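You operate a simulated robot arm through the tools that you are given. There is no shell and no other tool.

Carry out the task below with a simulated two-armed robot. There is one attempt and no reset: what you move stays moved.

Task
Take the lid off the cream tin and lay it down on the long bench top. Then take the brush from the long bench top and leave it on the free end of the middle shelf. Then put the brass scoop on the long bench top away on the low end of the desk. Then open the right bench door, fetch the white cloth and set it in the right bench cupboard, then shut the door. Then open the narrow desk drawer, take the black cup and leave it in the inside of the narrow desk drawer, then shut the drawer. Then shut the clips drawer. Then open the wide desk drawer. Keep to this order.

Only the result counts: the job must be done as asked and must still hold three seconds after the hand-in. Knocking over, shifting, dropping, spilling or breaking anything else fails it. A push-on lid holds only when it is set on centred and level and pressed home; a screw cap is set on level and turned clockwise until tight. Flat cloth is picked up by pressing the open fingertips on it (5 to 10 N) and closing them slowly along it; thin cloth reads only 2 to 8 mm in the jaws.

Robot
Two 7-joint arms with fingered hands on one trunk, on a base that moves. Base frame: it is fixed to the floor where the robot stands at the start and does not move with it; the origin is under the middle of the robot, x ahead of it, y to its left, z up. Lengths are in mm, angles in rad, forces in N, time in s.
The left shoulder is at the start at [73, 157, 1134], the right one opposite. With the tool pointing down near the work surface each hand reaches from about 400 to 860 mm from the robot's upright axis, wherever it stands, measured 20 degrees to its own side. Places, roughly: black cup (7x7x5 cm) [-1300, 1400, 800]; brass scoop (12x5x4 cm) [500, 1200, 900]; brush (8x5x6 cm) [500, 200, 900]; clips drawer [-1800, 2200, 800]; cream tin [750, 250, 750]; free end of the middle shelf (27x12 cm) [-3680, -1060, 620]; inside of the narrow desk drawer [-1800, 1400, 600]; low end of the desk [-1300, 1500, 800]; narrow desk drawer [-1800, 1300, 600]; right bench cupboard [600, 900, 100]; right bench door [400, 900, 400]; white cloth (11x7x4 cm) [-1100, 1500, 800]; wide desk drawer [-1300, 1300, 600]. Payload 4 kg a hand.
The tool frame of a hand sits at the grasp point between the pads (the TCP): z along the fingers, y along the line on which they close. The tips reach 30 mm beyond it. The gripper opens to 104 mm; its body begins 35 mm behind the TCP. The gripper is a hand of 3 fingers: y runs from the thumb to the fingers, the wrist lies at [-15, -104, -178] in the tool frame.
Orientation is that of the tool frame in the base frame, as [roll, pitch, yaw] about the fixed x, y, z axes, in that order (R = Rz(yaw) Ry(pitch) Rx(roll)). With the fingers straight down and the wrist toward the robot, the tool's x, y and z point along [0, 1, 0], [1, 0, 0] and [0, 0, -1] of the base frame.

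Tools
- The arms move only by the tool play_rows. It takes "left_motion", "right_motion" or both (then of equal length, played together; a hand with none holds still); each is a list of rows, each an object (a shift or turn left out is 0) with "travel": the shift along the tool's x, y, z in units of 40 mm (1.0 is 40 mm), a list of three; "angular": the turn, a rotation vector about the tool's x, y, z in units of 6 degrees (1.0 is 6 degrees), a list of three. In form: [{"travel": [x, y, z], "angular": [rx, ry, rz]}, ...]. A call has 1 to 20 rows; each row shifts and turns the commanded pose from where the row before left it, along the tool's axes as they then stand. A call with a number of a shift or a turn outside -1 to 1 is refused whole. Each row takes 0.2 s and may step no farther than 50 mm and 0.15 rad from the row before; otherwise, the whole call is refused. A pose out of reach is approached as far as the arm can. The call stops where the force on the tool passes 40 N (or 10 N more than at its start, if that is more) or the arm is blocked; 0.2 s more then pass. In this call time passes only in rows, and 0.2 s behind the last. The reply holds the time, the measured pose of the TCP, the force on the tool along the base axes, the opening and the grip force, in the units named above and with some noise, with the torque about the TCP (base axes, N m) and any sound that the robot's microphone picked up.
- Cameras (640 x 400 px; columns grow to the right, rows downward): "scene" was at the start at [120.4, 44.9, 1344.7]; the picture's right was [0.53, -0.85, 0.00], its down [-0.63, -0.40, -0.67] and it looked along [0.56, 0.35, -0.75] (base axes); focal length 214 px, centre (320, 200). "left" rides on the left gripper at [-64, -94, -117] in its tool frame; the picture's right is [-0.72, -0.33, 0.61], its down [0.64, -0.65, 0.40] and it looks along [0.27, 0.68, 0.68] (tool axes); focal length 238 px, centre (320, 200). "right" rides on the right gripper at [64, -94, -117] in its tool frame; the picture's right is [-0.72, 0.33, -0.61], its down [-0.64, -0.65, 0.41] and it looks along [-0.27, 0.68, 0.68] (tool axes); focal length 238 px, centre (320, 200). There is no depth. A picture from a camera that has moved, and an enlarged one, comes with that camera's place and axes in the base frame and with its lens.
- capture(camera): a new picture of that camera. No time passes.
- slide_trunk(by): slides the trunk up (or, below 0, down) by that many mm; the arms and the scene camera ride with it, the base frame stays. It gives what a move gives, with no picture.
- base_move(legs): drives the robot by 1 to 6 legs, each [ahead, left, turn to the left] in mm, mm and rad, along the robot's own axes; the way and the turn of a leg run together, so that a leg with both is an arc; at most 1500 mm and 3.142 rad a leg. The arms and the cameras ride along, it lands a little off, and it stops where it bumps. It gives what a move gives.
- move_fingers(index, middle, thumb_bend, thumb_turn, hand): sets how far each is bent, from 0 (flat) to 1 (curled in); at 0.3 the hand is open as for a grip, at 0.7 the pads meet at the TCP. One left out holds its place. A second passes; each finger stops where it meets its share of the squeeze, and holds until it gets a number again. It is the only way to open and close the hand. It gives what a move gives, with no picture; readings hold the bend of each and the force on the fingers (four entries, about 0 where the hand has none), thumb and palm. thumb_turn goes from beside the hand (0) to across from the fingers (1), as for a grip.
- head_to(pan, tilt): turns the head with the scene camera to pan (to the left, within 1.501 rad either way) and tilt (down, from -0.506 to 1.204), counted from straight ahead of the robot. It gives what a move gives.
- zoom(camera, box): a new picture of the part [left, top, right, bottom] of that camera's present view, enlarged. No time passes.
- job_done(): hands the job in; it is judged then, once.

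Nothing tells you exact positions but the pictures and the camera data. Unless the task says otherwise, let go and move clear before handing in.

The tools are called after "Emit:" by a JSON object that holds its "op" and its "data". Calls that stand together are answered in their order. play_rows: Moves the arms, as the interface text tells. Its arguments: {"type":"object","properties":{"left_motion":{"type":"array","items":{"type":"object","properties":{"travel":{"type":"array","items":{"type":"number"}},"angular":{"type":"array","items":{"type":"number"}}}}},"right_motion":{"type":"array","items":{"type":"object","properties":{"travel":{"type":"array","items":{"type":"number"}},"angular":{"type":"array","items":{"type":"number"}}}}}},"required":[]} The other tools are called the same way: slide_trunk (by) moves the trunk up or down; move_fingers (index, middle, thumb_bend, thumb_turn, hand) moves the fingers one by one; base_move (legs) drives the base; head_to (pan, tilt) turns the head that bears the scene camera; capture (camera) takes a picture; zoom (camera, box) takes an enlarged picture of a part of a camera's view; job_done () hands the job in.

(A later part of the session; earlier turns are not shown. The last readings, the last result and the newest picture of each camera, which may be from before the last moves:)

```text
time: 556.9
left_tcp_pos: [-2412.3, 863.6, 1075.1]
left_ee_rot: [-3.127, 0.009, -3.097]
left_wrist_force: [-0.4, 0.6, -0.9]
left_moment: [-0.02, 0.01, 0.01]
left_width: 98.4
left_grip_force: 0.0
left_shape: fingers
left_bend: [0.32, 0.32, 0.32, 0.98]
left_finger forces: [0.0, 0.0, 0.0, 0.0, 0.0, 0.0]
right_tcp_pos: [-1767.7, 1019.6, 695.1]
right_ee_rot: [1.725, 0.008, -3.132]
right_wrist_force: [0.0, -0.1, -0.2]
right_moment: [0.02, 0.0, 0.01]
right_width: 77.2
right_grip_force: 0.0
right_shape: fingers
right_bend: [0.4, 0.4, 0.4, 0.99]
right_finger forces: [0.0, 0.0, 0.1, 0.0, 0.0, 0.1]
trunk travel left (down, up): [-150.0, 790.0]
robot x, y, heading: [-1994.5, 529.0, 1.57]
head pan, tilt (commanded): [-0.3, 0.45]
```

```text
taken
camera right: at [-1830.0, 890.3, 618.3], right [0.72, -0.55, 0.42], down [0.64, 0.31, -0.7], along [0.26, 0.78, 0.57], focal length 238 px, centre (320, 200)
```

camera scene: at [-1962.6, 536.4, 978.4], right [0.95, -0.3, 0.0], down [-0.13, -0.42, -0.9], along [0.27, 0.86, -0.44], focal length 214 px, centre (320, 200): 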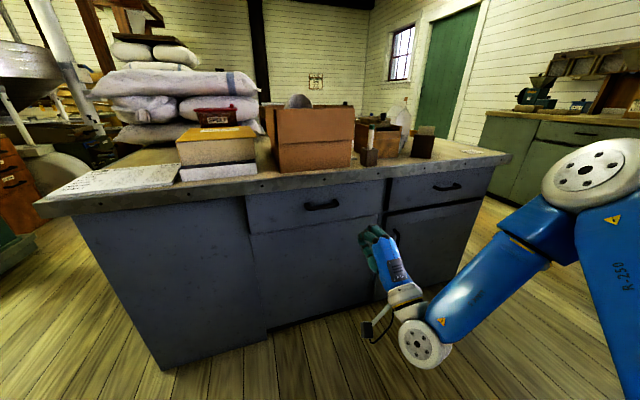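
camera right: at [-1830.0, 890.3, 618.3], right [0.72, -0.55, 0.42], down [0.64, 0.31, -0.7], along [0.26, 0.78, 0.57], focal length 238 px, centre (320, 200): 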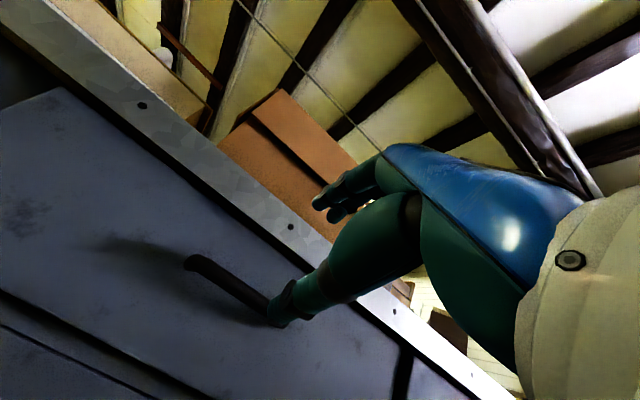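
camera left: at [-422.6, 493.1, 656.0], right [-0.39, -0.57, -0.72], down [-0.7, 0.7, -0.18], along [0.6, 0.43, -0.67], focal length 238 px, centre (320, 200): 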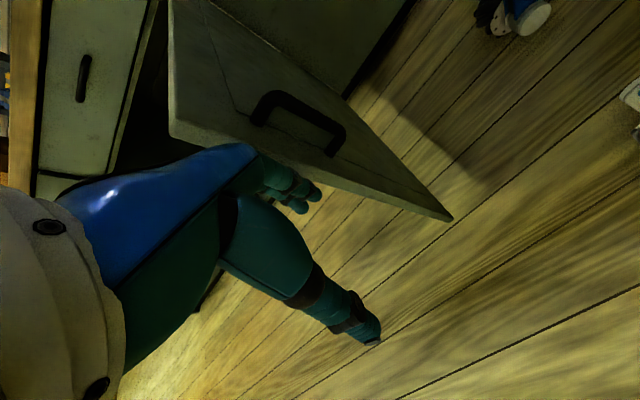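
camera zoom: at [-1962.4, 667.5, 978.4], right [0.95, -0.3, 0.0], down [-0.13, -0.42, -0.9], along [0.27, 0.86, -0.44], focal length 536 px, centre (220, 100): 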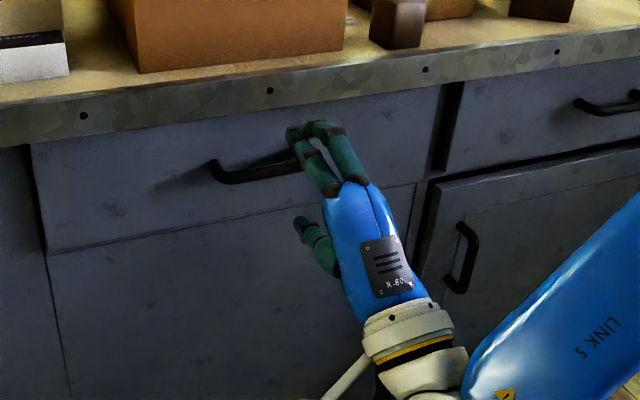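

The hand is aligned in x but about 37 mm high. I'll lower it by the trunk and then drive the last stretch so the bar enters between fingers and thumb.

Emit:
{"op": "slide_trunk", "data": {"by": -36}}

Emit:
{"op": "base_move", "data": {"legs": [[50, 0, 0]]}}

Emit:
{"op": "play_rows", "data": {"right_motion": [{}, {}, {}]}}

Emit:
{"op": "zoom", "data": {"camera": "scene", "box": [260, 160, 460, 320]}}

Emit:
{"op": "capture", "data": {"camera": "right"}}

```text
time: 557.7
left_tcp_pos: [-2412.7, 863.2, 1040.2]
left_ee_rot: [-3.128, 0.01, -3.098]
left_wrist_force: [0.2, 0.0, 0.7]
left_moment: [0.0, 0.01, -0.01]
left_width: 98.0
left_grip_force: 0.1
left_shape: fingers
left_bend: [0.32, 0.32, 0.32, 0.98]
left_finger forces: [0.0, 0.0, 0.0, 0.0, 0.0, 0.0]
right_tcp_pos: [-1766.2, 1020.1, 659.4]
right_ee_rot: [1.725, 0.008, -3.13]
right_wrist_force: [-0.2, 0.5, 0.7]
right_moment: [0.02, -0.04, 0.0]
right_width: 77.3
right_grip_force: 0.0
right_shape: fingers
right_bend: [0.4, 0.4, 0.4, 0.99]
right_finger forces: [0.1, 0.0, 0.0, 0.0, 0.1, 0.0]
trunk travel left (down, up): [-114.0, 826.0]
robot x, y, heading: [-1991.4, 526.9, 1.566]
head pan, tilt (commanded): [-0.3, 0.45]
```

```text
time: 558.6
left_tcp_pos: [-2411.4, 914.6, 1038.9]
left_ee_rot: [-3.127, 0.011, -3.097]
left_wrist_force: [-0.1, -0.2, 0.8]
left_moment: [-0.01, 0.01, 0.02]
left_width: 98.6
left_grip_force: 0.0
left_shape: fingers
left_bend: [0.32, 0.32, 0.32, 0.98]
left_finger forces: [0.0, 0.0, 0.0, 0.0, 0.0, 0.1]
right_tcp_pos: [-1767.1, 1071.3, 657.3]
right_ee_rot: [1.727, 0.008, -3.133]
right_wrist_force: [-0.4, 0.6, -0.7]
right_moment: [0.03, -0.02, -0.04]
right_width: 77.3
right_grip_force: 0.0
right_shape: fingers
right_bend: [0.4, 0.4, 0.4, 0.99]
right_finger forces: [0.0, 0.0, 0.0, 0.0, 0.1, 0.0]
trunk travel left (down, up): [-114.0, 826.0]
robot x, y, heading: [-1991.6, 572.7, 1.569]
head pan, tilt (commanded): [-0.3, 0.45]
```

```text
time: 559.4
left_tcp_pos: [-2411.8, 913.1, 1039.2]
left_ee_rot: [-3.128, 0.01, -3.096]
left_wrist_force: [-0.9, 0.3, 0.2]
left_moment: [-0.02, -0.01, 0.02]
left_width: 98.1
left_grip_force: 0.0
left_shape: fingers
left_bend: [0.32, 0.32, 0.32, 0.98]
left_finger forces: [0.1, 0.0, 0.1, 0.0, 0.0, 0.0]
right_tcp_pos: [-1765.8, 1068.6, 659.2]
right_ee_rot: [1.724, 0.009, -3.132]
right_wrist_force: [0.3, -0.1, 0.7]
right_moment: [0.01, 0.03, -0.02]
right_width: 77.4
right_grip_force: 0.0
right_shape: fingers
right_bend: [0.4, 0.4, 0.4, 0.99]
right_finger forces: [0.1, 0.1, 0.0, 0.0, 0.0, 0.0]
trunk travel left (down, up): [-114.0, 826.0]
robot x, y, heading: [-1992.2, 576.6, 1.57]
head pan, tilt (commanded): [-0.3, 0.45]
```

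```text
2.50 times, centred on (360, 240) of scene
camera zoom: at [-1962.3, 716.7, 942.4], right [0.95, -0.3, 0.0], down [-0.13, -0.42, -0.9], along [0.27, 0.86, -0.44], focal length 536 px, centre (220, 100)
```

zoom: 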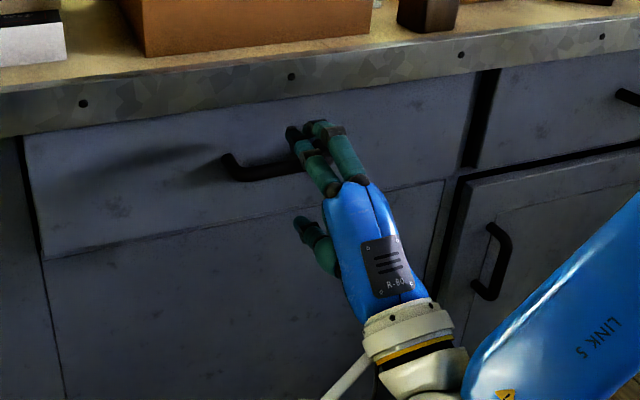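

```text
taken
camera right: at [-1829.8, 939.1, 582.6], right [0.72, -0.55, 0.42], down [0.64, 0.31, -0.7], along [0.26, 0.78, 0.57], focal length 238 px, centre (320, 200)
```

right: 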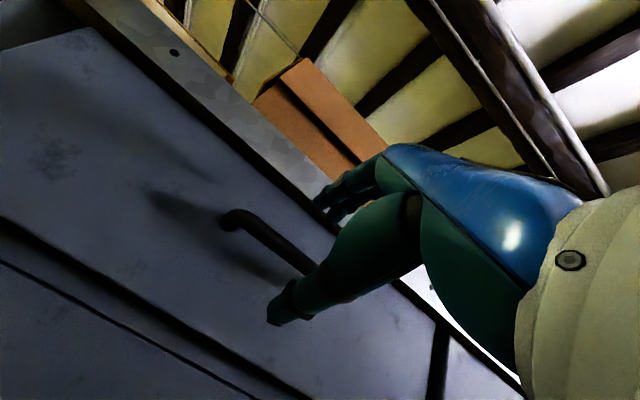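

The bar runs between the fingers (above) and the thumb (below). Moving the last 40 mm.

Emit:
{"op": "base_move", "data": {"legs": [[40, 0, 0]]}}

Emit:
{"op": "play_rows", "data": {"right_motion": [{}, {}]}}

Emit:
{"op": "move_fingers", "data": {"hand": "right", "index": 0.72, "middle": 0.72, "thumb_bend": 0.72}}

Emit:
{"op": "zoom", "data": {"camera": "scene", "box": [260, 160, 460, 320]}}

Emit:
{"op": "capture", "data": {"camera": "right"}}

```text
time: 560.3
left_tcp_pos: [-2412.8, 952.7, 1039.6]
left_ee_rot: [-3.127, 0.008, -3.098]
left_wrist_force: [-0.8, -0.5, 0.2]
left_moment: [0.04, -0.02, -0.01]
left_width: 98.3
left_grip_force: 0.1
left_shape: fingers
left_bend: [0.32, 0.32, 0.32, 0.98]
left_finger forces: [0.0, 0.0, 0.0, 0.0, 0.0, 0.0]
right_tcp_pos: [-1767.2, 1108.3, 660.0]
right_ee_rot: [1.725, 0.008, -3.132]
right_wrist_force: [0.2, -4.0, 0.0]
right_moment: [0.17, 0.0, -0.05]
right_width: 77.1
right_grip_force: 1.7
right_shape: fingers
right_bend: [0.4, 0.39, 0.4, 0.99]
right_finger forces: [0.1, 3.7, 0.0, 0.1, 0.0, 0.1]
trunk travel left (down, up): [-114.0, 826.0]
robot x, y, heading: [-1987.7, 615.3, 1.569]
head pan, tilt (commanded): [-0.3, 0.45]
```

```text
time: 560.9
left_tcp_pos: [-2411.6, 951.5, 1040.3]
left_ee_rot: [-3.128, 0.01, -3.097]
left_wrist_force: [0.5, 0.4, 0.4]
left_moment: [-0.03, 0.02, 0.01]
left_width: 98.2
left_grip_force: 0.2
left_shape: fingers
left_bend: [0.32, 0.32, 0.32, 0.98]
left_finger forces: [0.0, 0.1, 0.0, 0.0, 0.0, 0.0]
right_tcp_pos: [-1767.9, 1108.7, 659.4]
right_ee_rot: [1.724, 0.008, -3.128]
right_wrist_force: [-0.3, -0.6, -0.3]
right_moment: [0.07, 0.04, -0.05]
right_width: 77.3
right_grip_force: 0.6
right_shape: fingers
right_bend: [0.4, 0.4, 0.4, 0.99]
right_finger forces: [0.0, 1.1, 0.1, 0.1, 0.0, 0.0]
trunk travel left (down, up): [-114.0, 826.0]
robot x, y, heading: [-1990.4, 616.5, 1.567]
head pan, tilt (commanded): [-0.3, 0.45]
```

```text
time: 561.9
left_tcp_pos: [-2411.8, 951.2, 1039.8]
left_ee_rot: [-3.126, 0.007, -3.097]
left_wrist_force: [-0.4, 0.7, 0.7]
left_moment: [-0.01, 0.0, 0.03]
left_width: 98.5
left_grip_force: 0.0
left_shape: fingers
left_bend: [0.32, 0.32, 0.32, 0.98]
left_finger forces: [0.0, 0.0, 0.0, 0.0, 0.0, 0.1]
right_tcp_pos: [-1767.9, 1109.1, 658.7]
right_ee_rot: [1.725, 0.008, -3.131]
right_wrist_force: [0.8, 0.5, -5.1]
right_moment: [-0.05, 0.01, -0.02]
right_width: 0.8
right_grip_force: 3.6
right_shape: fingers
right_bend: [0.72, 0.72, 0.68, 1.0]
right_finger forces: [0.8, 0.4, 0.0, 0.0, 6.4, 0.0]
trunk travel left (down, up): [-114.0, 826.0]
robot x, y, heading: [-1990.3, 617.9, 1.565]
head pan, tilt (commanded): [-0.3, 0.45]
```

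```text
2.50 times, centred on (360, 240) of scene
camera zoom: at [-1962.0, 757.1, 942.2], right [0.95, -0.3, 0.0], down [-0.13, -0.42, -0.9], along [0.27, 0.86, -0.44], focal length 536 px, centre (220, 100)
```

zoom: 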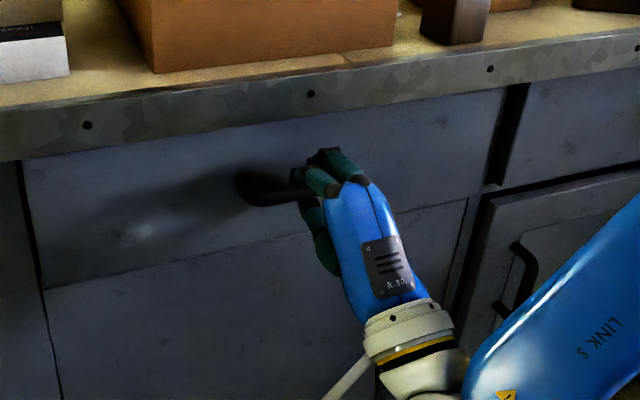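

```text
taken
camera right: at [-1829.9, 978.8, 582.3], right [0.72, -0.55, 0.42], down [0.64, 0.31, -0.7], along [0.26, 0.78, 0.57], focal length 238 px, centre (320, 200)
```

right: 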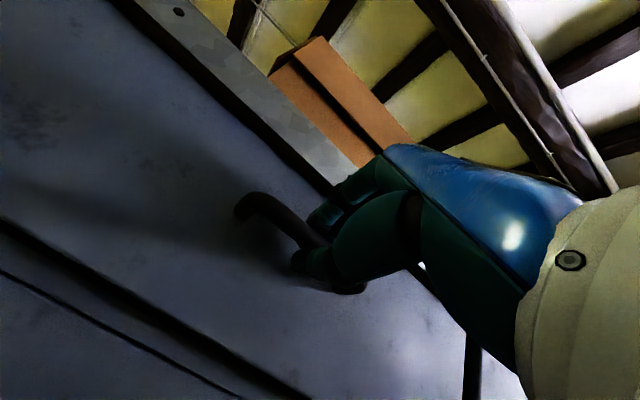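

The bar is caged, with the thumb pressing on it. Pulling the drawer by driving back, first 120 mm.

Emit:
{"op": "base_move", "data": {"legs": [[-120, 0, 0]]}}

Emit:
{"op": "capture", "data": {"camera": "scene"}}

```text
time: 563.1
left_tcp_pos: [-2411.9, 832.2, 1039.8]
left_ee_rot: [-3.128, 0.01, -3.1]
left_wrist_force: [-0.2, -1.1, -0.1]
left_moment: [0.04, -0.02, 0.0]
left_width: 98.5
left_grip_force: 0.0
left_shape: fingers
left_bend: [0.32, 0.32, 0.32, 0.98]
left_finger forces: [0.0, 0.0, 0.0, 0.0, 0.0, 0.0]
right_tcp_pos: [-1765.7, 988.3, 658.8]
right_ee_rot: [1.723, 0.008, -3.131]
right_wrist_force: [-0.3, 0.4, -7.6]
right_moment: [-0.07, 0.02, 0.0]
right_width: 1.1
right_grip_force: 4.4
right_shape: fingers
right_bend: [0.72, 0.72, 0.68, 1.0]
right_finger forces: [0.7, 0.3, 0.0, 0.1, 7.0, 0.0]
trunk travel left (down, up): [-114.0, 826.0]
robot x, y, heading: [-1993.2, 497.9, 1.57]
head pan, tilt (commanded): [-0.3, 0.45]
```

```text
taken
camera scene: at [-1962.0, 636.6, 942.4], right [0.95, -0.3, 0.0], down [-0.13, -0.42, -0.9], along [0.27, 0.86, -0.44], focal length 214 px, centre (320, 200)
```

scene: 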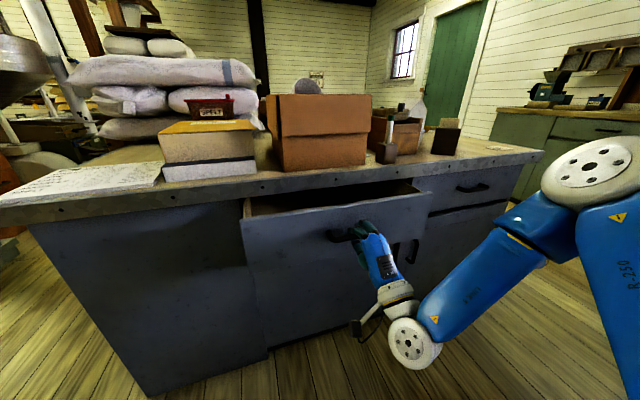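

The drawer slides out. Pulling another 140 mm.

Emit:
{"op": "base_move", "data": {"legs": [[-140, 0, 0]]}}

Emit:
{"op": "capture", "data": {"camera": "scene"}}

```text
time: 564.5
left_tcp_pos: [-2412.9, 691.8, 1041.7]
left_ee_rot: [-3.13, 0.007, -3.1]
left_wrist_force: [0.7, 0.0, -0.7]
left_moment: [0.01, 0.0, -0.02]
left_width: 98.4
left_grip_force: 0.1
left_shape: fingers
left_bend: [0.32, 0.32, 0.32, 0.98]
left_finger forces: [0.1, 0.1, 0.0, 0.0, 0.0, 0.0]
right_tcp_pos: [-1765.5, 847.7, 657.8]
right_ee_rot: [1.724, 0.008, -3.133]
right_wrist_force: [-0.4, 0.5, -6.9]
right_moment: [-0.05, -0.01, 0.02]
right_width: 1.2
right_grip_force: 4.5
right_shape: fingers
right_bend: [0.72, 0.72, 0.68, 1.0]
right_finger forces: [0.5, 0.3, 0.1, 0.1, 7.2, 0.1]
trunk travel left (down, up): [-114.0, 826.0]
robot x, y, heading: [-1990.5, 357.2, 1.566]
head pan, tilt (commanded): [-0.3, 0.45]
```

```text
taken
camera scene: at [-1962.3, 496.9, 942.4], right [0.95, -0.3, 0.0], down [-0.13, -0.42, -0.9], along [0.27, 0.86, -0.44], focal length 214 px, centre (320, 200)
```

scene: 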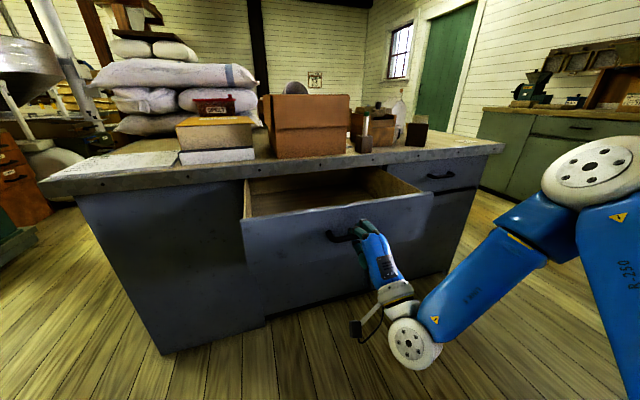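

The drawer is open about 260 mm and looks empty inside. Releasing the handle and backing off.

Emit:
{"op": "move_fingers", "data": {"hand": "right", "index": 0.38, "middle": 0.38, "thumb_bend": 0.38}}

Emit:
{"op": "base_move", "data": {"legs": [[-150, 0, 0]]}}

Emit:
{"op": "slide_trunk", "data": {"by": 300}}

Emit:
{"op": "capture", "data": {"camera": "scene"}}

```text
time: 565.5
left_tcp_pos: [-2411.8, 690.2, 1040.9]
left_ee_rot: [-3.13, 0.008, -3.101]
left_wrist_force: [-0.5, 0.1, 0.4]
left_moment: [-0.01, 0.0, 0.0]
left_width: 98.4
left_grip_force: 0.0
left_shape: fingers
left_bend: [0.32, 0.32, 0.32, 0.98]
left_finger forces: [0.0, 0.0, 0.0, 0.0, 0.0, 0.1]
right_tcp_pos: [-1766.8, 847.7, 659.9]
right_ee_rot: [1.726, 0.009, -3.131]
right_wrist_force: [0.0, -1.2, -0.1]
right_moment: [0.01, 0.0, 0.0]
right_width: 82.6
right_grip_force: 0.3
right_shape: fingers
right_bend: [0.38, 0.38, 0.38, 0.99]
right_finger forces: [0.0, 0.8, 0.0, 0.0, 0.0, 0.1]
trunk travel left (down, up): [-114.0, 826.0]
robot x, y, heading: [-1991.8, 356.6, 1.567]
head pan, tilt (commanded): [-0.3, 0.45]
```

```text
time: 566.8
left_tcp_pos: [-2412.7, 536.2, 1042.0]
left_ee_rot: [-3.13, 0.007, -3.097]
left_wrist_force: [-0.7, -0.5, -0.3]
left_moment: [-0.02, 0.01, -0.01]
left_width: 98.4
left_grip_force: 0.1
left_shape: fingers
left_bend: [0.32, 0.32, 0.32, 0.98]
left_finger forces: [0.0, 0.0, 0.0, 0.1, 0.0, 0.0]
right_tcp_pos: [-1767.9, 696.6, 661.2]
right_ee_rot: [1.722, 0.009, -3.131]
right_wrist_force: [0.4, -0.7, 0.6]
right_moment: [0.0, 0.0, 0.01]
right_width: 82.5
right_grip_force: 0.1
right_shape: fingers
right_bend: [0.38, 0.38, 0.38, 0.99]
right_finger forces: [0.1, 0.0, 0.1, 0.0, 0.0, 0.0]
trunk travel left (down, up): [-114.0, 826.0]
robot x, y, heading: [-1990.8, 203.1, 1.567]
head pan, tilt (commanded): [-0.3, 0.45]
```

```text
time: 569.8
left_tcp_pos: [-2414.0, 537.4, 1340.3]
left_ee_rot: [-3.132, 0.006, -3.098]
left_wrist_force: [0.3, 0.6, -0.2]
left_moment: [-0.04, 0.01, -0.01]
left_width: 98.5
left_grip_force: 0.1
left_shape: fingers
left_bend: [0.32, 0.32, 0.32, 0.98]
left_finger forces: [0.1, 0.0, 0.0, 0.0, 0.0, 0.0]
right_tcp_pos: [-1767.5, 696.0, 959.9]
right_ee_rot: [1.724, 0.009, -3.13]
right_wrist_force: [0.2, -0.5, -0.3]
right_moment: [0.02, -0.01, 0.03]
right_width: 82.5
right_grip_force: 0.1
right_shape: fingers
right_bend: [0.38, 0.38, 0.38, 0.99]
right_finger forces: [0.0, 0.0, 0.0, 0.0, 0.0, 0.1]
trunk travel left (down, up): [-414.0, 526.0]
robot x, y, heading: [-1991.5, 201.8, 1.567]
head pan, tilt (commanded): [-0.3, 0.45]
```

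```text
taken
camera scene: at [-1963.1, 345.2, 1242.4], right [0.95, -0.3, 0.0], down [-0.13, -0.42, -0.9], along [0.27, 0.86, -0.44], focal length 214 px, centre (320, 200)
```

scene: 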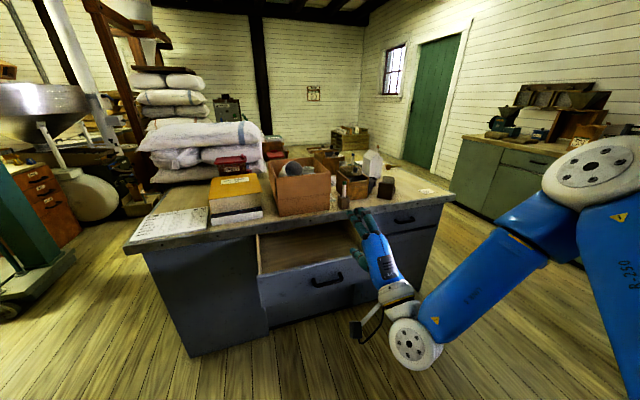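

The drawer stands open and empty. Next the black cup at about [-1338, 1399]; I'll turn the right hand back to pointing down and drive round to the desk's right end.

Emit:
{"op": "play_rows", "data": {"right_motion": [{"angular": [1, 0, 0]}, {"angular": [1, 0, 0]}, {"angular": [1, 0, 0]}, {"angular": [1, 0, 0]}, {"angular": [1, 0, 0]}, {"angular": [1, 0, 0]}, {"angular": [1, 0, 0]}, {"angular": [1, 0, 0]}, {"angular": [1, 0, 0]}, {"angular": [1, 0, 0]}, {"angular": [1, 0, 0]}, {"angular": [1, 0, 0]}, {"angular": [1, 0, 0]}, {"angular": [0.5, 0, 0]}]}}

Emit:
{"op": "base_move", "data": {"legs": [[0, -1450, 0.004], [1045, 0, 0], [0, 0, 1.571]]}}

Emit:
{"op": "head_to", "data": {"pan": -0.05, "tilt": 0.7}}

Emit:
{"op": "capture", "data": {"camera": "scene"}}

```text
time: 572.8
left_tcp_pos: [-2413.0, 537.5, 1340.5]
left_ee_rot: [-3.13, 0.008, -3.097]
left_wrist_force: [1.1, 0.5, 0.4]
left_moment: [-0.05, 0.01, -0.02]
left_width: 98.3
left_grip_force: 0.0
left_shape: fingers
left_bend: [0.32, 0.32, 0.32, 0.98]
left_finger forces: [0.1, 0.1, 0.1, 0.0, 0.0, 0.1]
right_tcp_pos: [-1764.7, 711.3, 954.7]
right_ee_rot: [3.084, 0.008, -3.132]
right_wrist_force: [-0.9, -0.6, 0.4]
right_moment: [-0.02, -0.01, -0.01]
right_width: 82.7
right_grip_force: 0.1
right_shape: fingers
right_bend: [0.38, 0.38, 0.38, 0.99]
right_finger forces: [0.0, 0.0, 0.0, 0.1, 0.1, 0.1]
right hand out of reach, approached as far as the arm can: row 2, 3, 4
trunk travel left (down, up): [-414.0, 526.0]
robot x, y, heading: [-1990.6, 207.0, 1.567]
head pan, tilt (commanded): [-0.3, 0.45]
```

```text
time: 589.1
left_tcp_pos: [-829.2, 825.6, 1341.2]
left_ee_rot: [-3.132, 0.005, -1.467]
left_wrist_force: [0.3, -0.1, 0.0]
left_moment: [0.0, -0.04, -0.03]
left_width: 98.1
left_grip_force: 0.0
left_shape: fingers
left_bend: [0.32, 0.32, 0.32, 0.98]
left_finger forces: [0.0, 0.0, 0.0, 0.0, 0.1, 0.0]
right_tcp_pos: [-1042.8, 1463.2, 955.1]
right_ee_rot: [3.084, 0.008, -1.499]
right_wrist_force: [1.1, 0.0, 0.1]
right_moment: [0.0, -0.01, -0.02]
right_width: 82.4
right_grip_force: 0.1
right_shape: fingers
right_bend: [0.38, 0.38, 0.38, 0.99]
right_finger forces: [0.0, 0.0, 0.0, 0.0, 0.1, 0.0]
trunk travel left (down, up): [-414.0, 526.0]
robot x, y, heading: [-523.8, 1262.8, -3.083]
head pan, tilt (commanded): [-0.3, 0.45]
```

```text
time: 589.9
left_tcp_pos: [-827.1, 825.4, 1341.8]
left_ee_rot: [-3.131, 0.008, -1.466]
left_wrist_force: [0.3, -0.2, -0.3]
left_moment: [0.0, 0.0, 0.01]
left_width: 98.2
left_grip_force: 0.1
left_shape: fingers
left_bend: [0.32, 0.32, 0.32, 0.98]
left_finger forces: [0.0, 0.0, 0.0, 0.0, 0.1, 0.1]
right_tcp_pos: [-1042.6, 1461.1, 955.3]
right_ee_rot: [3.083, 0.009, -1.5]
right_wrist_force: [0.2, 0.3, 0.2]
right_moment: [-0.02, -0.03, 0.01]
right_width: 82.7
right_grip_force: 0.0
right_shape: fingers
right_bend: [0.38, 0.38, 0.38, 0.99]
right_finger forces: [0.0, 0.0, 0.0, 0.1, 0.1, 0.1]
trunk travel left (down, up): [-414.0, 526.0]
robot x, y, heading: [-526.0, 1262.2, -3.082]
head pan, tilt (commanded): [-0.051, 0.7]
```

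```text
taken
camera scene: at [-658.8, 1262.8, 1220.3], right [-0.01, 1.0, 0.0], down [0.64, 0.01, -0.76], along [-0.76, -0.01, -0.64], focal length 214 px, centre (320, 200)
```

scene: 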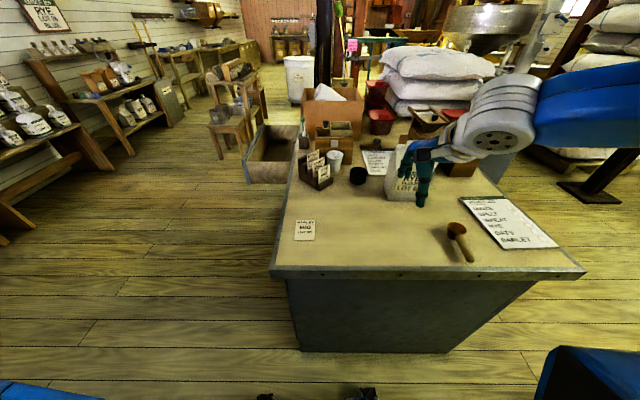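

I see the cup by the carton and the card holder. Zooming in on the cup's surroundings.

Emit:
{"op": "zoom", "data": {"camera": "scene", "box": [290, 120, 460, 240]}}

Emit:
{"op": "capture", "data": {"camera": "right"}}

```text
3.33 times, centred on (375, 180) of scene
camera zoom: at [-658.8, 1262.8, 1220.3], right [-0.01, 1.0, 0.0], down [0.64, 0.01, -0.76], along [-0.76, -0.01, -0.64], focal length 715 px, centre (137, 267)
```

zoom: 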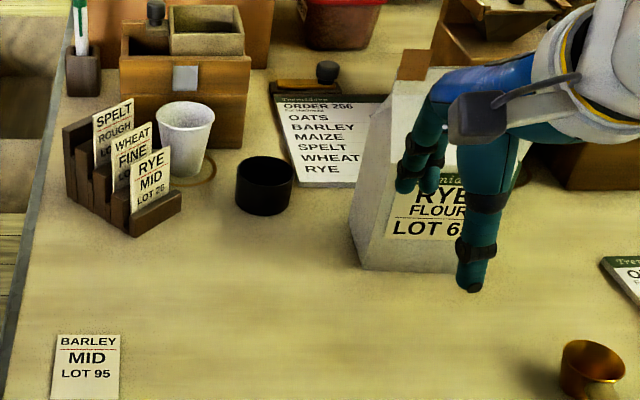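

```text
taken
camera right: at [-937.9, 1403.9, 1065.1], right [-0.34, 0.69, 0.64], down [0.58, 0.69, -0.44], along [-0.74, 0.22, -0.63], focal length 238 px, centre (320, 200)
```

right: 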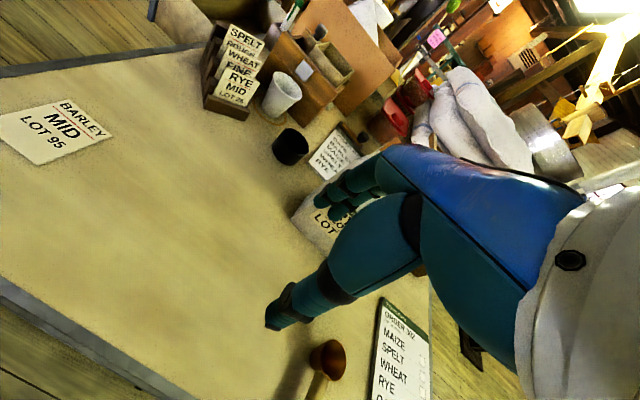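

The cup has about 58 mm free on each side. I'll shift so the right hand comes in straight (robot at about (-640, 1150)), with the forearm well away from the carton.

Emit:
{"op": "base_move", "data": {"legs": [[118, 105, -0.06]]}}

Emit:
{"op": "play_rows", "data": {"right_motion": [{"angular": [0.5, 0, 0]}, {}, {}, {}, {}]}}

Emit:
{"op": "capture", "data": {"camera": "scene"}}

Emit:
{"op": "capture", "data": {"camera": "right"}}

```text
time: 591.3
left_tcp_pos: [-966.8, 738.6, 1342.9]
left_ee_rot: [-3.133, 0.004, -1.524]
left_wrist_force: [0.2, 1.5, 0.1]
left_moment: [0.01, 0.05, 0.02]
left_width: 98.4
left_grip_force: 0.1
left_shape: fingers
left_bend: [0.32, 0.32, 0.32, 0.98]
left_finger forces: [0.1, 0.0, 0.0, 0.1, 0.0, 0.1]
right_tcp_pos: [-1145.0, 1384.4, 954.9]
right_ee_rot: [3.084, 0.008, -1.557]
right_wrist_force: [0.3, 0.0, -0.2]
right_moment: [-0.02, 0.02, 0.01]
right_width: 82.7
right_grip_force: 0.0
right_shape: fingers
right_bend: [0.38, 0.38, 0.38, 0.99]
right_finger forces: [0.0, 0.0, 0.1, 0.0, 0.0, 0.1]
trunk travel left (down, up): [-414.0, 526.0]
robot x, y, heading: [-638.8, 1155.0, -3.144]
head pan, tilt (commanded): [-0.051, 0.7]
```

```text
time: 592.5
left_tcp_pos: [-967.6, 733.3, 1340.2]
left_ee_rot: [-3.133, 0.009, -1.526]
left_wrist_force: [-0.1, 0.0, 0.8]
left_moment: [-0.02, -0.02, -0.02]
left_width: 98.1
left_grip_force: 0.1
left_shape: fingers
left_bend: [0.32, 0.32, 0.32, 0.98]
left_finger forces: [0.1, 0.1, 0.1, 0.0, 0.0, 0.0]
right_tcp_pos: [-1146.2, 1382.0, 954.8]
right_ee_rot: [3.135, 0.011, -1.556]
right_wrist_force: [0.2, 0.2, -0.2]
right_moment: [0.01, 0.0, 0.0]
right_width: 82.5
right_grip_force: 0.2
right_shape: fingers
right_bend: [0.38, 0.38, 0.38, 0.99]
right_finger forces: [0.1, 0.1, 0.0, 0.0, 0.0, 0.1]
trunk travel left (down, up): [-414.0, 526.0]
robot x, y, heading: [-640.0, 1156.0, -3.145]
head pan, tilt (commanded): [-0.051, 0.7]
```

```text
taken
camera scene: at [-774.5, 1161.7, 1220.2], right [0.05, 1.0, 0.0], down [0.64, -0.03, -0.76], along [-0.76, 0.04, -0.65], focal length 214 px, centre (320, 200)
```

scene: 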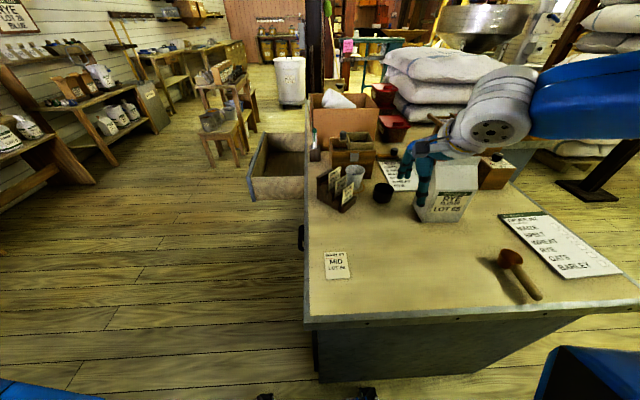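

```text
taken
camera right: at [-1050.0, 1317.8, 1070.5], right [-0.33, 0.71, 0.62], down [0.64, 0.65, -0.4], along [-0.69, 0.27, -0.67], focal length 238 px, centre (320, 200)
```

right: 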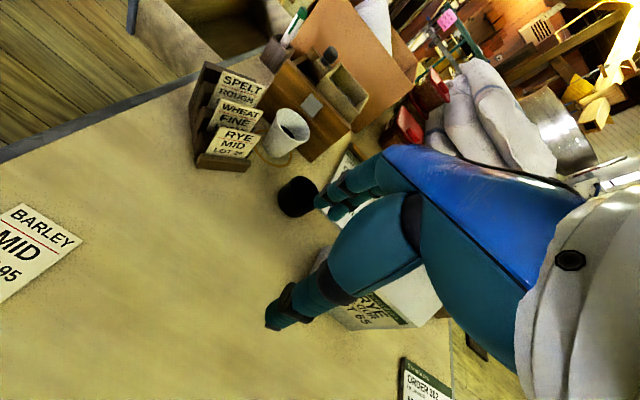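

The cup centre is about [-1318, 1396]. Moving the right hand over it at this height.

Emit:
{"op": "play_rows", "data": {"right_motion": [{"travel": [-0.08, 0.86, 0]}, {"travel": [-0.08, 0.86, 0]}, {"travel": [-0.08, 0.86, 0]}, {"travel": [-0.08, 0.86, 0]}, {"travel": [-0.08, 0.86, 0]}]}}

Emit:
{"op": "capture", "data": {"camera": "right"}}

Emit:
{"op": "zoom", "data": {"camera": "scene", "box": [310, 80, 530, 240]}}

```text
time: 593.7
left_tcp_pos: [-966.0, 735.2, 1342.1]
left_ee_rot: [-3.132, 0.008, -1.526]
left_wrist_force: [0.7, -0.7, -0.6]
left_moment: [-0.01, -0.02, -0.01]
left_width: 98.4
left_grip_force: 0.1
left_shape: fingers
left_bend: [0.32, 0.32, 0.32, 0.98]
left_finger forces: [0.0, 0.0, 0.1, 0.0, 0.0, 0.0]
right_tcp_pos: [-1291.5, 1410.3, 958.6]
right_ee_rot: [3.13, 0.008, -1.557]
right_wrist_force: [0.2, 1.3, 0.9]
right_moment: [-0.02, 0.0, 0.04]
right_width: 82.7
right_grip_force: 0.1
right_shape: fingers
right_bend: [0.38, 0.38, 0.38, 0.99]
right_finger forces: [0.0, 0.1, 0.0, 0.0, 0.1, 0.0]
right hand out of reach, approached as far as the arm can: row 5
trunk travel left (down, up): [-414.0, 526.0]
robot x, y, heading: [-641.1, 1157.1, -3.14]
head pan, tilt (commanded): [-0.051, 0.7]
```

```text
taken
camera right: at [-1194.9, 1346.2, 1073.1], right [-0.33, 0.71, 0.62], down [0.64, 0.65, -0.41], along [-0.69, 0.26, -0.67], focal length 238 px, centre (320, 200)
```

right: 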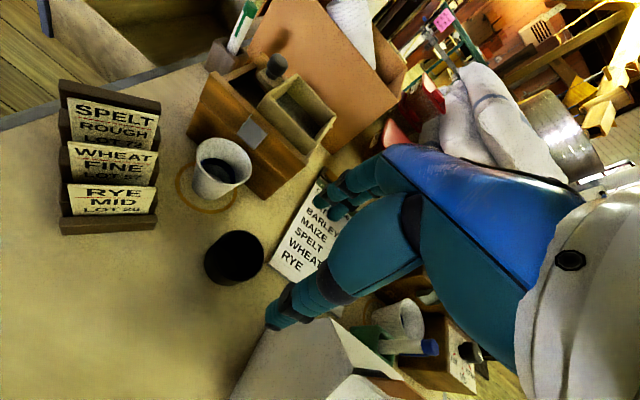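

```text
2.50 times, centred on (420, 160) of scene
camera zoom: at [-774.4, 1163.1, 1220.3], right [0.05, 1.0, 0.0], down [0.64, -0.03, -0.76], along [-0.76, 0.04, -0.65], focal length 536 px, centre (70, 300)
```

zoom: 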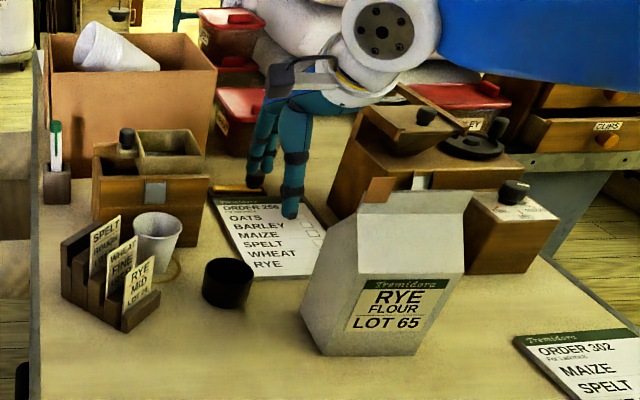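

I also notice the small drawer cabinet labelled CLIPS with its drawer open further back. For the cup: the hand is a bit short and right of it; I'll lower the trunk some and correct.

Emit:
{"op": "slide_trunk", "data": {"by": -60}}

Emit:
{"op": "play_rows", "data": {"right_motion": [{"travel": [0.42, 0.6, 0]}, {}]}}

Emit:
{"op": "capture", "data": {"camera": "right"}}

```text
time: 594.7
left_tcp_pos: [-968.9, 733.9, 1281.3]
left_ee_rot: [-3.133, 0.009, -1.525]
left_wrist_force: [0.1, -0.4, 0.3]
left_moment: [0.04, 0.06, -0.02]
left_width: 98.3
left_grip_force: 0.0
left_shape: fingers
left_bend: [0.32, 0.32, 0.32, 0.98]
left_finger forces: [0.0, 0.1, 0.1, 0.0, 0.0, 0.0]
right_tcp_pos: [-1290.2, 1408.5, 898.6]
right_ee_rot: [3.133, 0.008, -1.557]
right_wrist_force: [0.1, 0.2, 0.8]
right_moment: [0.01, 0.0, 0.0]
right_width: 82.8
right_grip_force: 0.0
right_shape: fingers
right_bend: [0.38, 0.38, 0.38, 0.99]
right_finger forces: [0.0, 0.1, 0.0, 0.1, 0.0, 0.0]
trunk travel left (down, up): [-354.0, 586.0]
robot x, y, heading: [-638.3, 1157.8, -3.143]
head pan, tilt (commanded): [-0.051, 0.7]
```

```text
time: 595.3
left_tcp_pos: [-967.9, 734.2, 1280.9]
left_ee_rot: [-3.132, 0.008, -1.527]
left_wrist_force: [0.7, 0.4, -0.8]
left_moment: [0.01, 0.0, -0.02]
left_width: 98.4
left_grip_force: 0.1
left_shape: fingers
left_bend: [0.32, 0.32, 0.32, 0.98]
left_finger forces: [0.0, 0.1, 0.0, 0.0, 0.0, 0.0]
right_tcp_pos: [-1290.1, 1408.8, 897.8]
right_ee_rot: [3.133, 0.008, -1.559]
right_wrist_force: [-0.3, -0.5, -0.3]
right_moment: [0.03, -0.01, 0.02]
right_width: 82.6
right_grip_force: 0.1
right_shape: fingers
right_bend: [0.38, 0.38, 0.38, 0.99]
right_finger forces: [0.2, 0.1, 0.0, 0.0, 0.1, 0.0]
right hand out of reach, approached as far as the arm can: row 1
trunk travel left (down, up): [-354.0, 586.0]
robot x, y, heading: [-638.8, 1158.8, -3.143]
head pan, tilt (commanded): [-0.051, 0.7]
```

```text
taken
camera right: at [-1195.3, 1345.1, 1012.6], right [-0.33, 0.71, 0.62], down [0.64, 0.65, -0.4], along [-0.69, 0.26, -0.67], focal length 238 px, centre (320, 200)
```

right: 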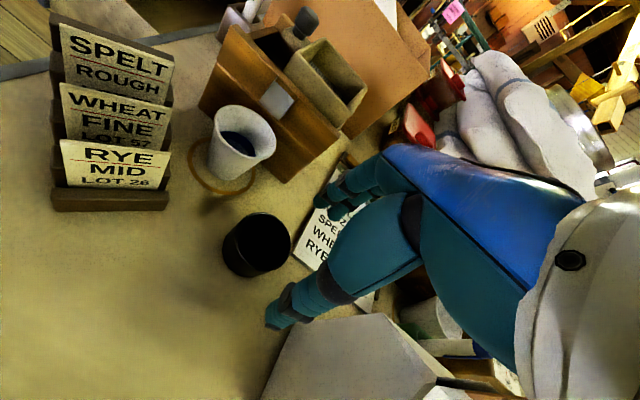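

The arm is at its limit, so I'll make this last small correction (22 mm ahead, 15 mm left) with the base.

Emit:
{"op": "base_move", "data": {"legs": [[22, 15, 0]]}}

Emit:
{"op": "play_rows", "data": {"right_motion": [{}, {}, {}, {}]}}

Emit:
{"op": "capture", "data": {"camera": "right"}}

Emit:
{"op": "zoom", "data": {"camera": "scene", "box": [310, 80, 530, 240]}}

```text
time: 596.1
left_tcp_pos: [-985.3, 727.8, 1285.0]
left_ee_rot: [-3.136, 0.0, -1.526]
left_wrist_force: [0.5, 1.6, 0.8]
left_moment: [-0.03, -0.02, 0.02]
left_width: 98.2
left_grip_force: 0.2
left_shape: fingers
left_bend: [0.32, 0.32, 0.32, 0.98]
left_finger forces: [0.0, 0.1, 0.1, 0.1, 0.1, 0.1]
right_tcp_pos: [-1311.1, 1400.6, 898.1]
right_ee_rot: [3.13, 0.003, -1.558]
right_wrist_force: [0.1, 0.6, 0.4]
right_moment: [-0.03, 0.02, 0.0]
right_width: 82.5
right_grip_force: 0.1
right_shape: fingers
right_bend: [0.38, 0.38, 0.38, 0.99]
right_finger forces: [0.0, 0.0, 0.0, 0.0, 0.0, 0.0]
trunk travel left (down, up): [-354.0, 586.0]
robot x, y, heading: [-657.8, 1146.2, -3.143]
head pan, tilt (commanded): [-0.051, 0.7]
```

```text
time: 597.1
left_tcp_pos: [-988.0, 722.2, 1282.9]
left_ee_rot: [-3.135, 0.007, -1.525]
left_wrist_force: [-0.3, -0.2, 0.4]
left_moment: [0.02, 0.0, 0.0]
left_width: 98.5
left_grip_force: 0.0
left_shape: fingers
left_bend: [0.32, 0.32, 0.32, 0.98]
left_finger forces: [0.0, 0.0, 0.1, 0.0, 0.0, 0.1]
right_tcp_pos: [-1310.5, 1396.2, 898.2]
right_ee_rot: [3.131, 0.007, -1.558]
right_wrist_force: [0.8, 1.4, 0.2]
right_moment: [0.02, -0.01, 0.01]
right_width: 82.7
right_grip_force: 0.1
right_shape: fingers
right_bend: [0.38, 0.38, 0.38, 0.99]
right_finger forces: [0.0, 0.1, 0.0, 0.1, 0.0, 0.1]
trunk travel left (down, up): [-354.0, 586.0]
robot x, y, heading: [-660.1, 1141.2, -3.138]
head pan, tilt (commanded): [-0.051, 0.7]
```

```text
taken
camera right: at [-1216.0, 1332.8, 1013.2], right [-0.33, 0.71, 0.62], down [0.64, 0.65, -0.41], along [-0.69, 0.26, -0.67], focal length 238 px, centre (320, 200)
```

right: 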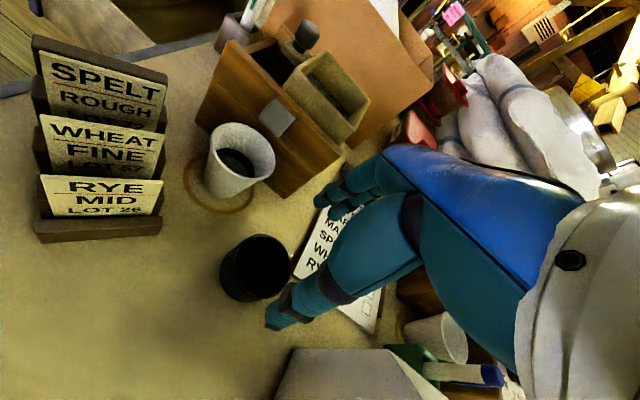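

```text
2.50 times, centred on (420, 160) of scene
camera zoom: at [-796.2, 1149.0, 1160.3], right [0.05, 1.0, 0.0], down [0.64, -0.03, -0.76], along [-0.76, 0.04, -0.65], focal length 536 px, centre (70, 300)
```

zoom: 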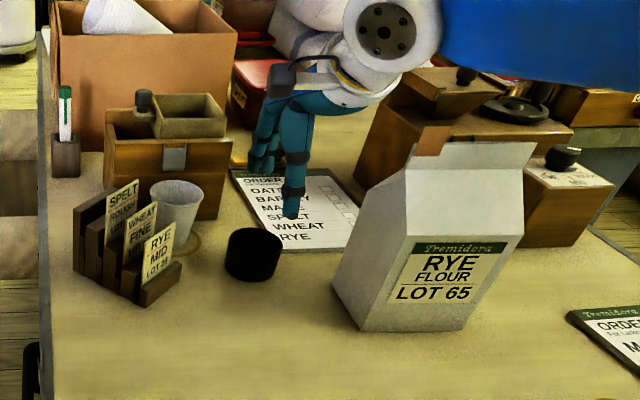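

The cup is within reach of the opened hand. I'll open to full width and lower with the trunk in steps.

Emit:
{"op": "move_fingers", "data": {"hand": "right", "index": 0.29, "middle": 0.29, "thumb_bend": 0.3}}

Emit:
{"op": "slide_trunk", "data": {"by": -50}}

Emit:
{"op": "play_rows", "data": {"right_motion": [{"travel": [0.1, 0.15, 0]}, {}]}}

Emit:
{"op": "capture", "data": {"camera": "right"}}

Emit:
{"op": "zoom", "data": {"camera": "scene", "box": [310, 80, 530, 240]}}

```text
time: 598.1
left_tcp_pos: [-987.2, 721.2, 1282.4]
left_ee_rot: [-3.136, 0.008, -1.524]
left_wrist_force: [-0.3, 0.6, 0.0]
left_moment: [-0.03, 0.03, 0.02]
left_width: 98.4
left_grip_force: 0.1
left_shape: fingers
left_bend: [0.32, 0.32, 0.32, 0.98]
left_finger forces: [0.0, 0.0, 0.0, 0.0, 0.0, 0.0]
right_tcp_pos: [-1310.7, 1395.6, 898.5]
right_ee_rot: [3.13, 0.007, -1.557]
right_wrist_force: [0.4, -0.3, 0.2]
right_moment: [-0.02, 0.0, 0.02]
right_width: 105.6
right_grip_force: 0.0
right_shape: fingers
right_bend: [0.28, 0.28, 0.3, 0.98]
right_finger forces: [0.0, 0.0, 0.1, 0.0, 0.0, 0.0]
trunk travel left (down, up): [-354.0, 586.0]
robot x, y, heading: [-656.4, 1144.8, -3.138]
head pan, tilt (commanded): [-0.051, 0.7]
```

```text
time: 599.1
left_tcp_pos: [-987.8, 721.2, 1233.4]
left_ee_rot: [-3.134, 0.007, -1.526]
left_wrist_force: [0.0, 0.3, 0.6]
left_moment: [-0.03, -0.04, 0.01]
left_width: 98.2
left_grip_force: 0.1
left_shape: fingers
left_bend: [0.32, 0.32, 0.32, 0.98]
left_finger forces: [0.1, 0.0, 0.0, 0.0, 0.0, 0.0]
right_tcp_pos: [-1312.9, 1394.8, 848.7]
right_ee_rot: [3.131, 0.009, -1.556]
right_wrist_force: [0.2, -0.2, 0.1]
right_moment: [0.0, -0.03, 0.0]
right_width: 105.4
right_grip_force: 0.0
right_shape: fingers
right_bend: [0.28, 0.28, 0.3, 0.98]
right_finger forces: [0.0, 0.0, 0.0, 0.1, 0.1, 0.0]
trunk travel left (down, up): [-304.0, 636.0]
robot x, y, heading: [-661.4, 1146.3, -3.14]
head pan, tilt (commanded): [-0.051, 0.7]
```

```text
time: 599.7
left_tcp_pos: [-987.7, 721.3, 1232.4]
left_ee_rot: [-3.135, 0.006, -1.524]
left_wrist_force: [-0.5, -0.7, 0.3]
left_moment: [0.0, -0.03, 0.0]
left_width: 98.2
left_grip_force: 0.1
left_shape: fingers
left_bend: [0.32, 0.32, 0.32, 0.98]
left_finger forces: [0.1, 0.0, 0.1, 0.0, 0.0, 0.0]
right_tcp_pos: [-1312.5, 1393.9, 849.7]
right_ee_rot: [3.129, 0.007, -1.556]
right_wrist_force: [-0.2, 0.5, 0.9]
right_moment: [-0.01, 0.02, 0.02]
right_width: 105.5
right_grip_force: 0.1
right_shape: fingers
right_bend: [0.28, 0.28, 0.3, 0.98]
right_finger forces: [0.1, 0.0, 0.0, 0.1, 0.1, 0.0]
right hand out of reach, approached as far as the arm can: row 1
trunk travel left (down, up): [-304.0, 636.0]
robot x, y, heading: [-661.1, 1144.0, -3.141]
head pan, tilt (commanded): [-0.051, 0.7]
```

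```text
taken
camera right: at [-1217.3, 1331.0, 963.7], right [-0.33, 0.71, 0.62], down [0.64, 0.65, -0.41], along [-0.7, 0.26, -0.67], focal length 238 px, centre (320, 200)
```

right: 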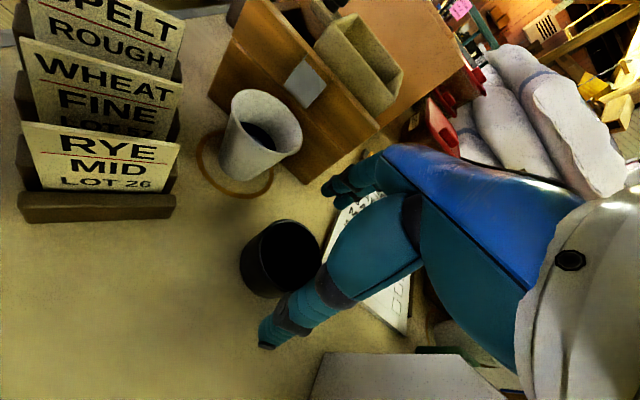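

```text
2.50 times, centred on (420, 160) of scene
camera zoom: at [-796.4, 1148.2, 1110.2], right [0.05, 1.0, 0.0], down [0.64, -0.03, -0.76], along [-0.76, 0.04, -0.65], focal length 536 px, centre (70, 300)
```

zoom: 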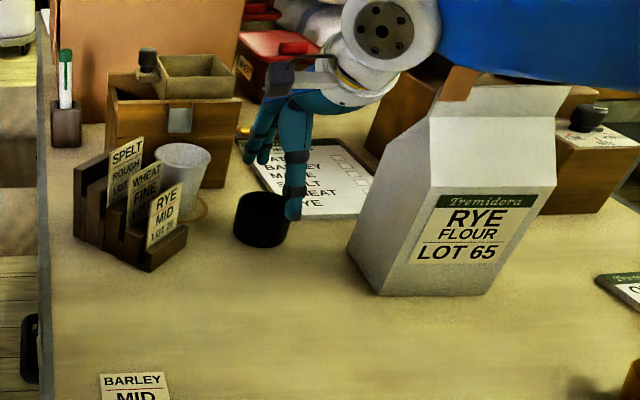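

The cup now lies right under the hand. Lowering the remaining 57 mm with the trunk.

Emit:
{"op": "slide_trunk", "data": {"by": -40}}

Emit:
{"op": "zoom", "data": {"camera": "right", "box": [180, 160, 420, 380]}}

Emit:
{"op": "slide_trunk", "data": {"by": -16}}

Emit:
{"op": "zoom", "data": {"camera": "right", "box": [180, 160, 420, 380]}}

Emit:
{"op": "zoom", "data": {"camera": "scene", "box": [310, 80, 530, 240]}}

```text
time: 600.5
left_tcp_pos: [-987.9, 721.9, 1191.9]
left_ee_rot: [-3.135, 0.007, -1.526]
left_wrist_force: [0.5, 0.2, -1.0]
left_moment: [-0.02, 0.02, 0.01]
left_width: 98.3
left_grip_force: 0.0
left_shape: fingers
left_bend: [0.32, 0.32, 0.32, 0.98]
left_finger forces: [0.1, 0.0, 0.1, 0.1, 0.0, 0.0]
right_tcp_pos: [-1312.7, 1394.8, 809.1]
right_ee_rot: [3.129, 0.007, -1.557]
right_wrist_force: [-0.7, 0.8, 0.3]
right_moment: [0.01, 0.0, -0.01]
right_width: 105.6
right_grip_force: 0.0
right_shape: fingers
right_bend: [0.28, 0.28, 0.3, 0.98]
right_finger forces: [0.0, 0.1, 0.1, 0.1, 0.1, 0.0]
trunk travel left (down, up): [-264.0, 676.0]
robot x, y, heading: [-661.3, 1147.6, -3.144]
head pan, tilt (commanded): [-0.051, 0.7]
```

```text
1.82 times, centred on (300, 270) of right
camera zoom: at [-1217.0, 1330.8, 923.8], right [-0.33, 0.71, 0.62], down [0.64, 0.65, -0.41], along [-0.7, 0.26, -0.67], focal length 433 px, centre (356, 73)
```

zoom: 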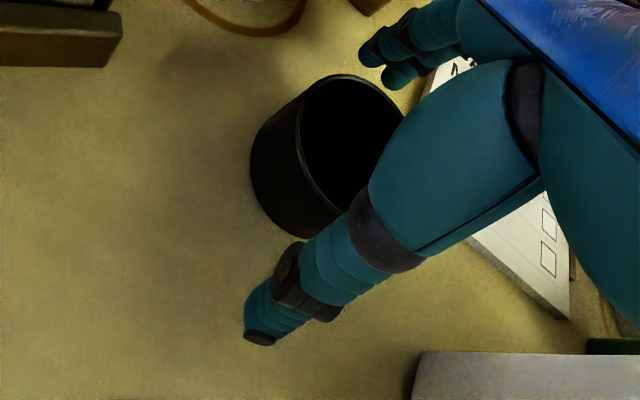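

```text
time: 601.1
left_tcp_pos: [-987.8, 722.0, 1176.2]
left_ee_rot: [-3.135, 0.006, -1.526]
left_wrist_force: [-0.2, 0.2, 0.1]
left_moment: [0.02, -0.04, 0.04]
left_width: 98.2
left_grip_force: 0.0
left_shape: fingers
left_bend: [0.32, 0.32, 0.32, 0.98]
left_finger forces: [0.0, 0.0, 0.0, 0.0, 0.0, 0.0]
right_tcp_pos: [-1312.7, 1393.6, 792.6]
right_ee_rot: [3.129, 0.006, -1.557]
right_wrist_force: [-0.7, -0.1, 0.0]
right_moment: [0.01, 0.01, 0.01]
right_width: 105.8
right_grip_force: 0.1
right_shape: fingers
right_bend: [0.28, 0.28, 0.3, 0.98]
right_finger forces: [0.1, 0.0, 0.0, 0.0, 0.1, 0.0]
trunk travel left (down, up): [-248.0, 692.0]
robot x, y, heading: [-659.4, 1144.1, -3.14]
head pan, tilt (commanded): [-0.051, 0.7]
```

```text
1.82 times, centred on (300, 270) of right
camera zoom: at [-1217.1, 1330.8, 907.6], right [-0.33, 0.71, 0.62], down [0.64, 0.65, -0.41], along [-0.7, 0.26, -0.67], focal length 433 px, centre (356, 73)
```

zoom: 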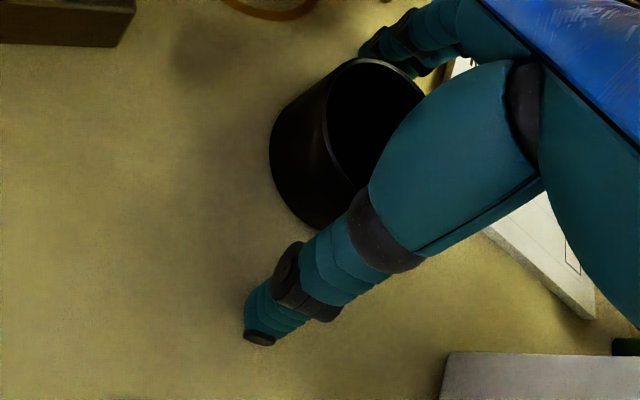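

```text
2.50 times, centred on (420, 160) of scene
camera zoom: at [-796.1, 1148.2, 1054.2], right [0.05, 1.0, 0.0], down [0.64, -0.03, -0.76], along [-0.76, 0.04, -0.65], focal length 536 px, centre (70, 300)
```

zoom: 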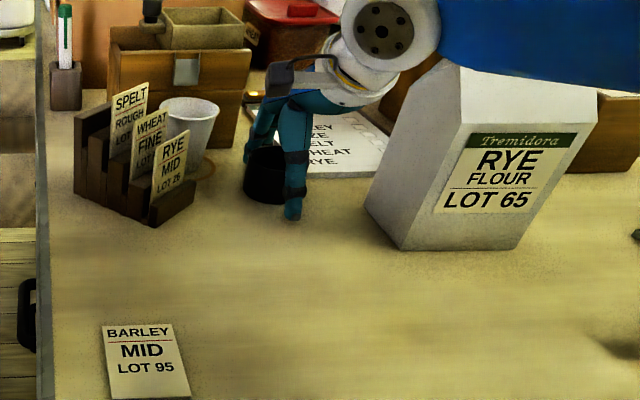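

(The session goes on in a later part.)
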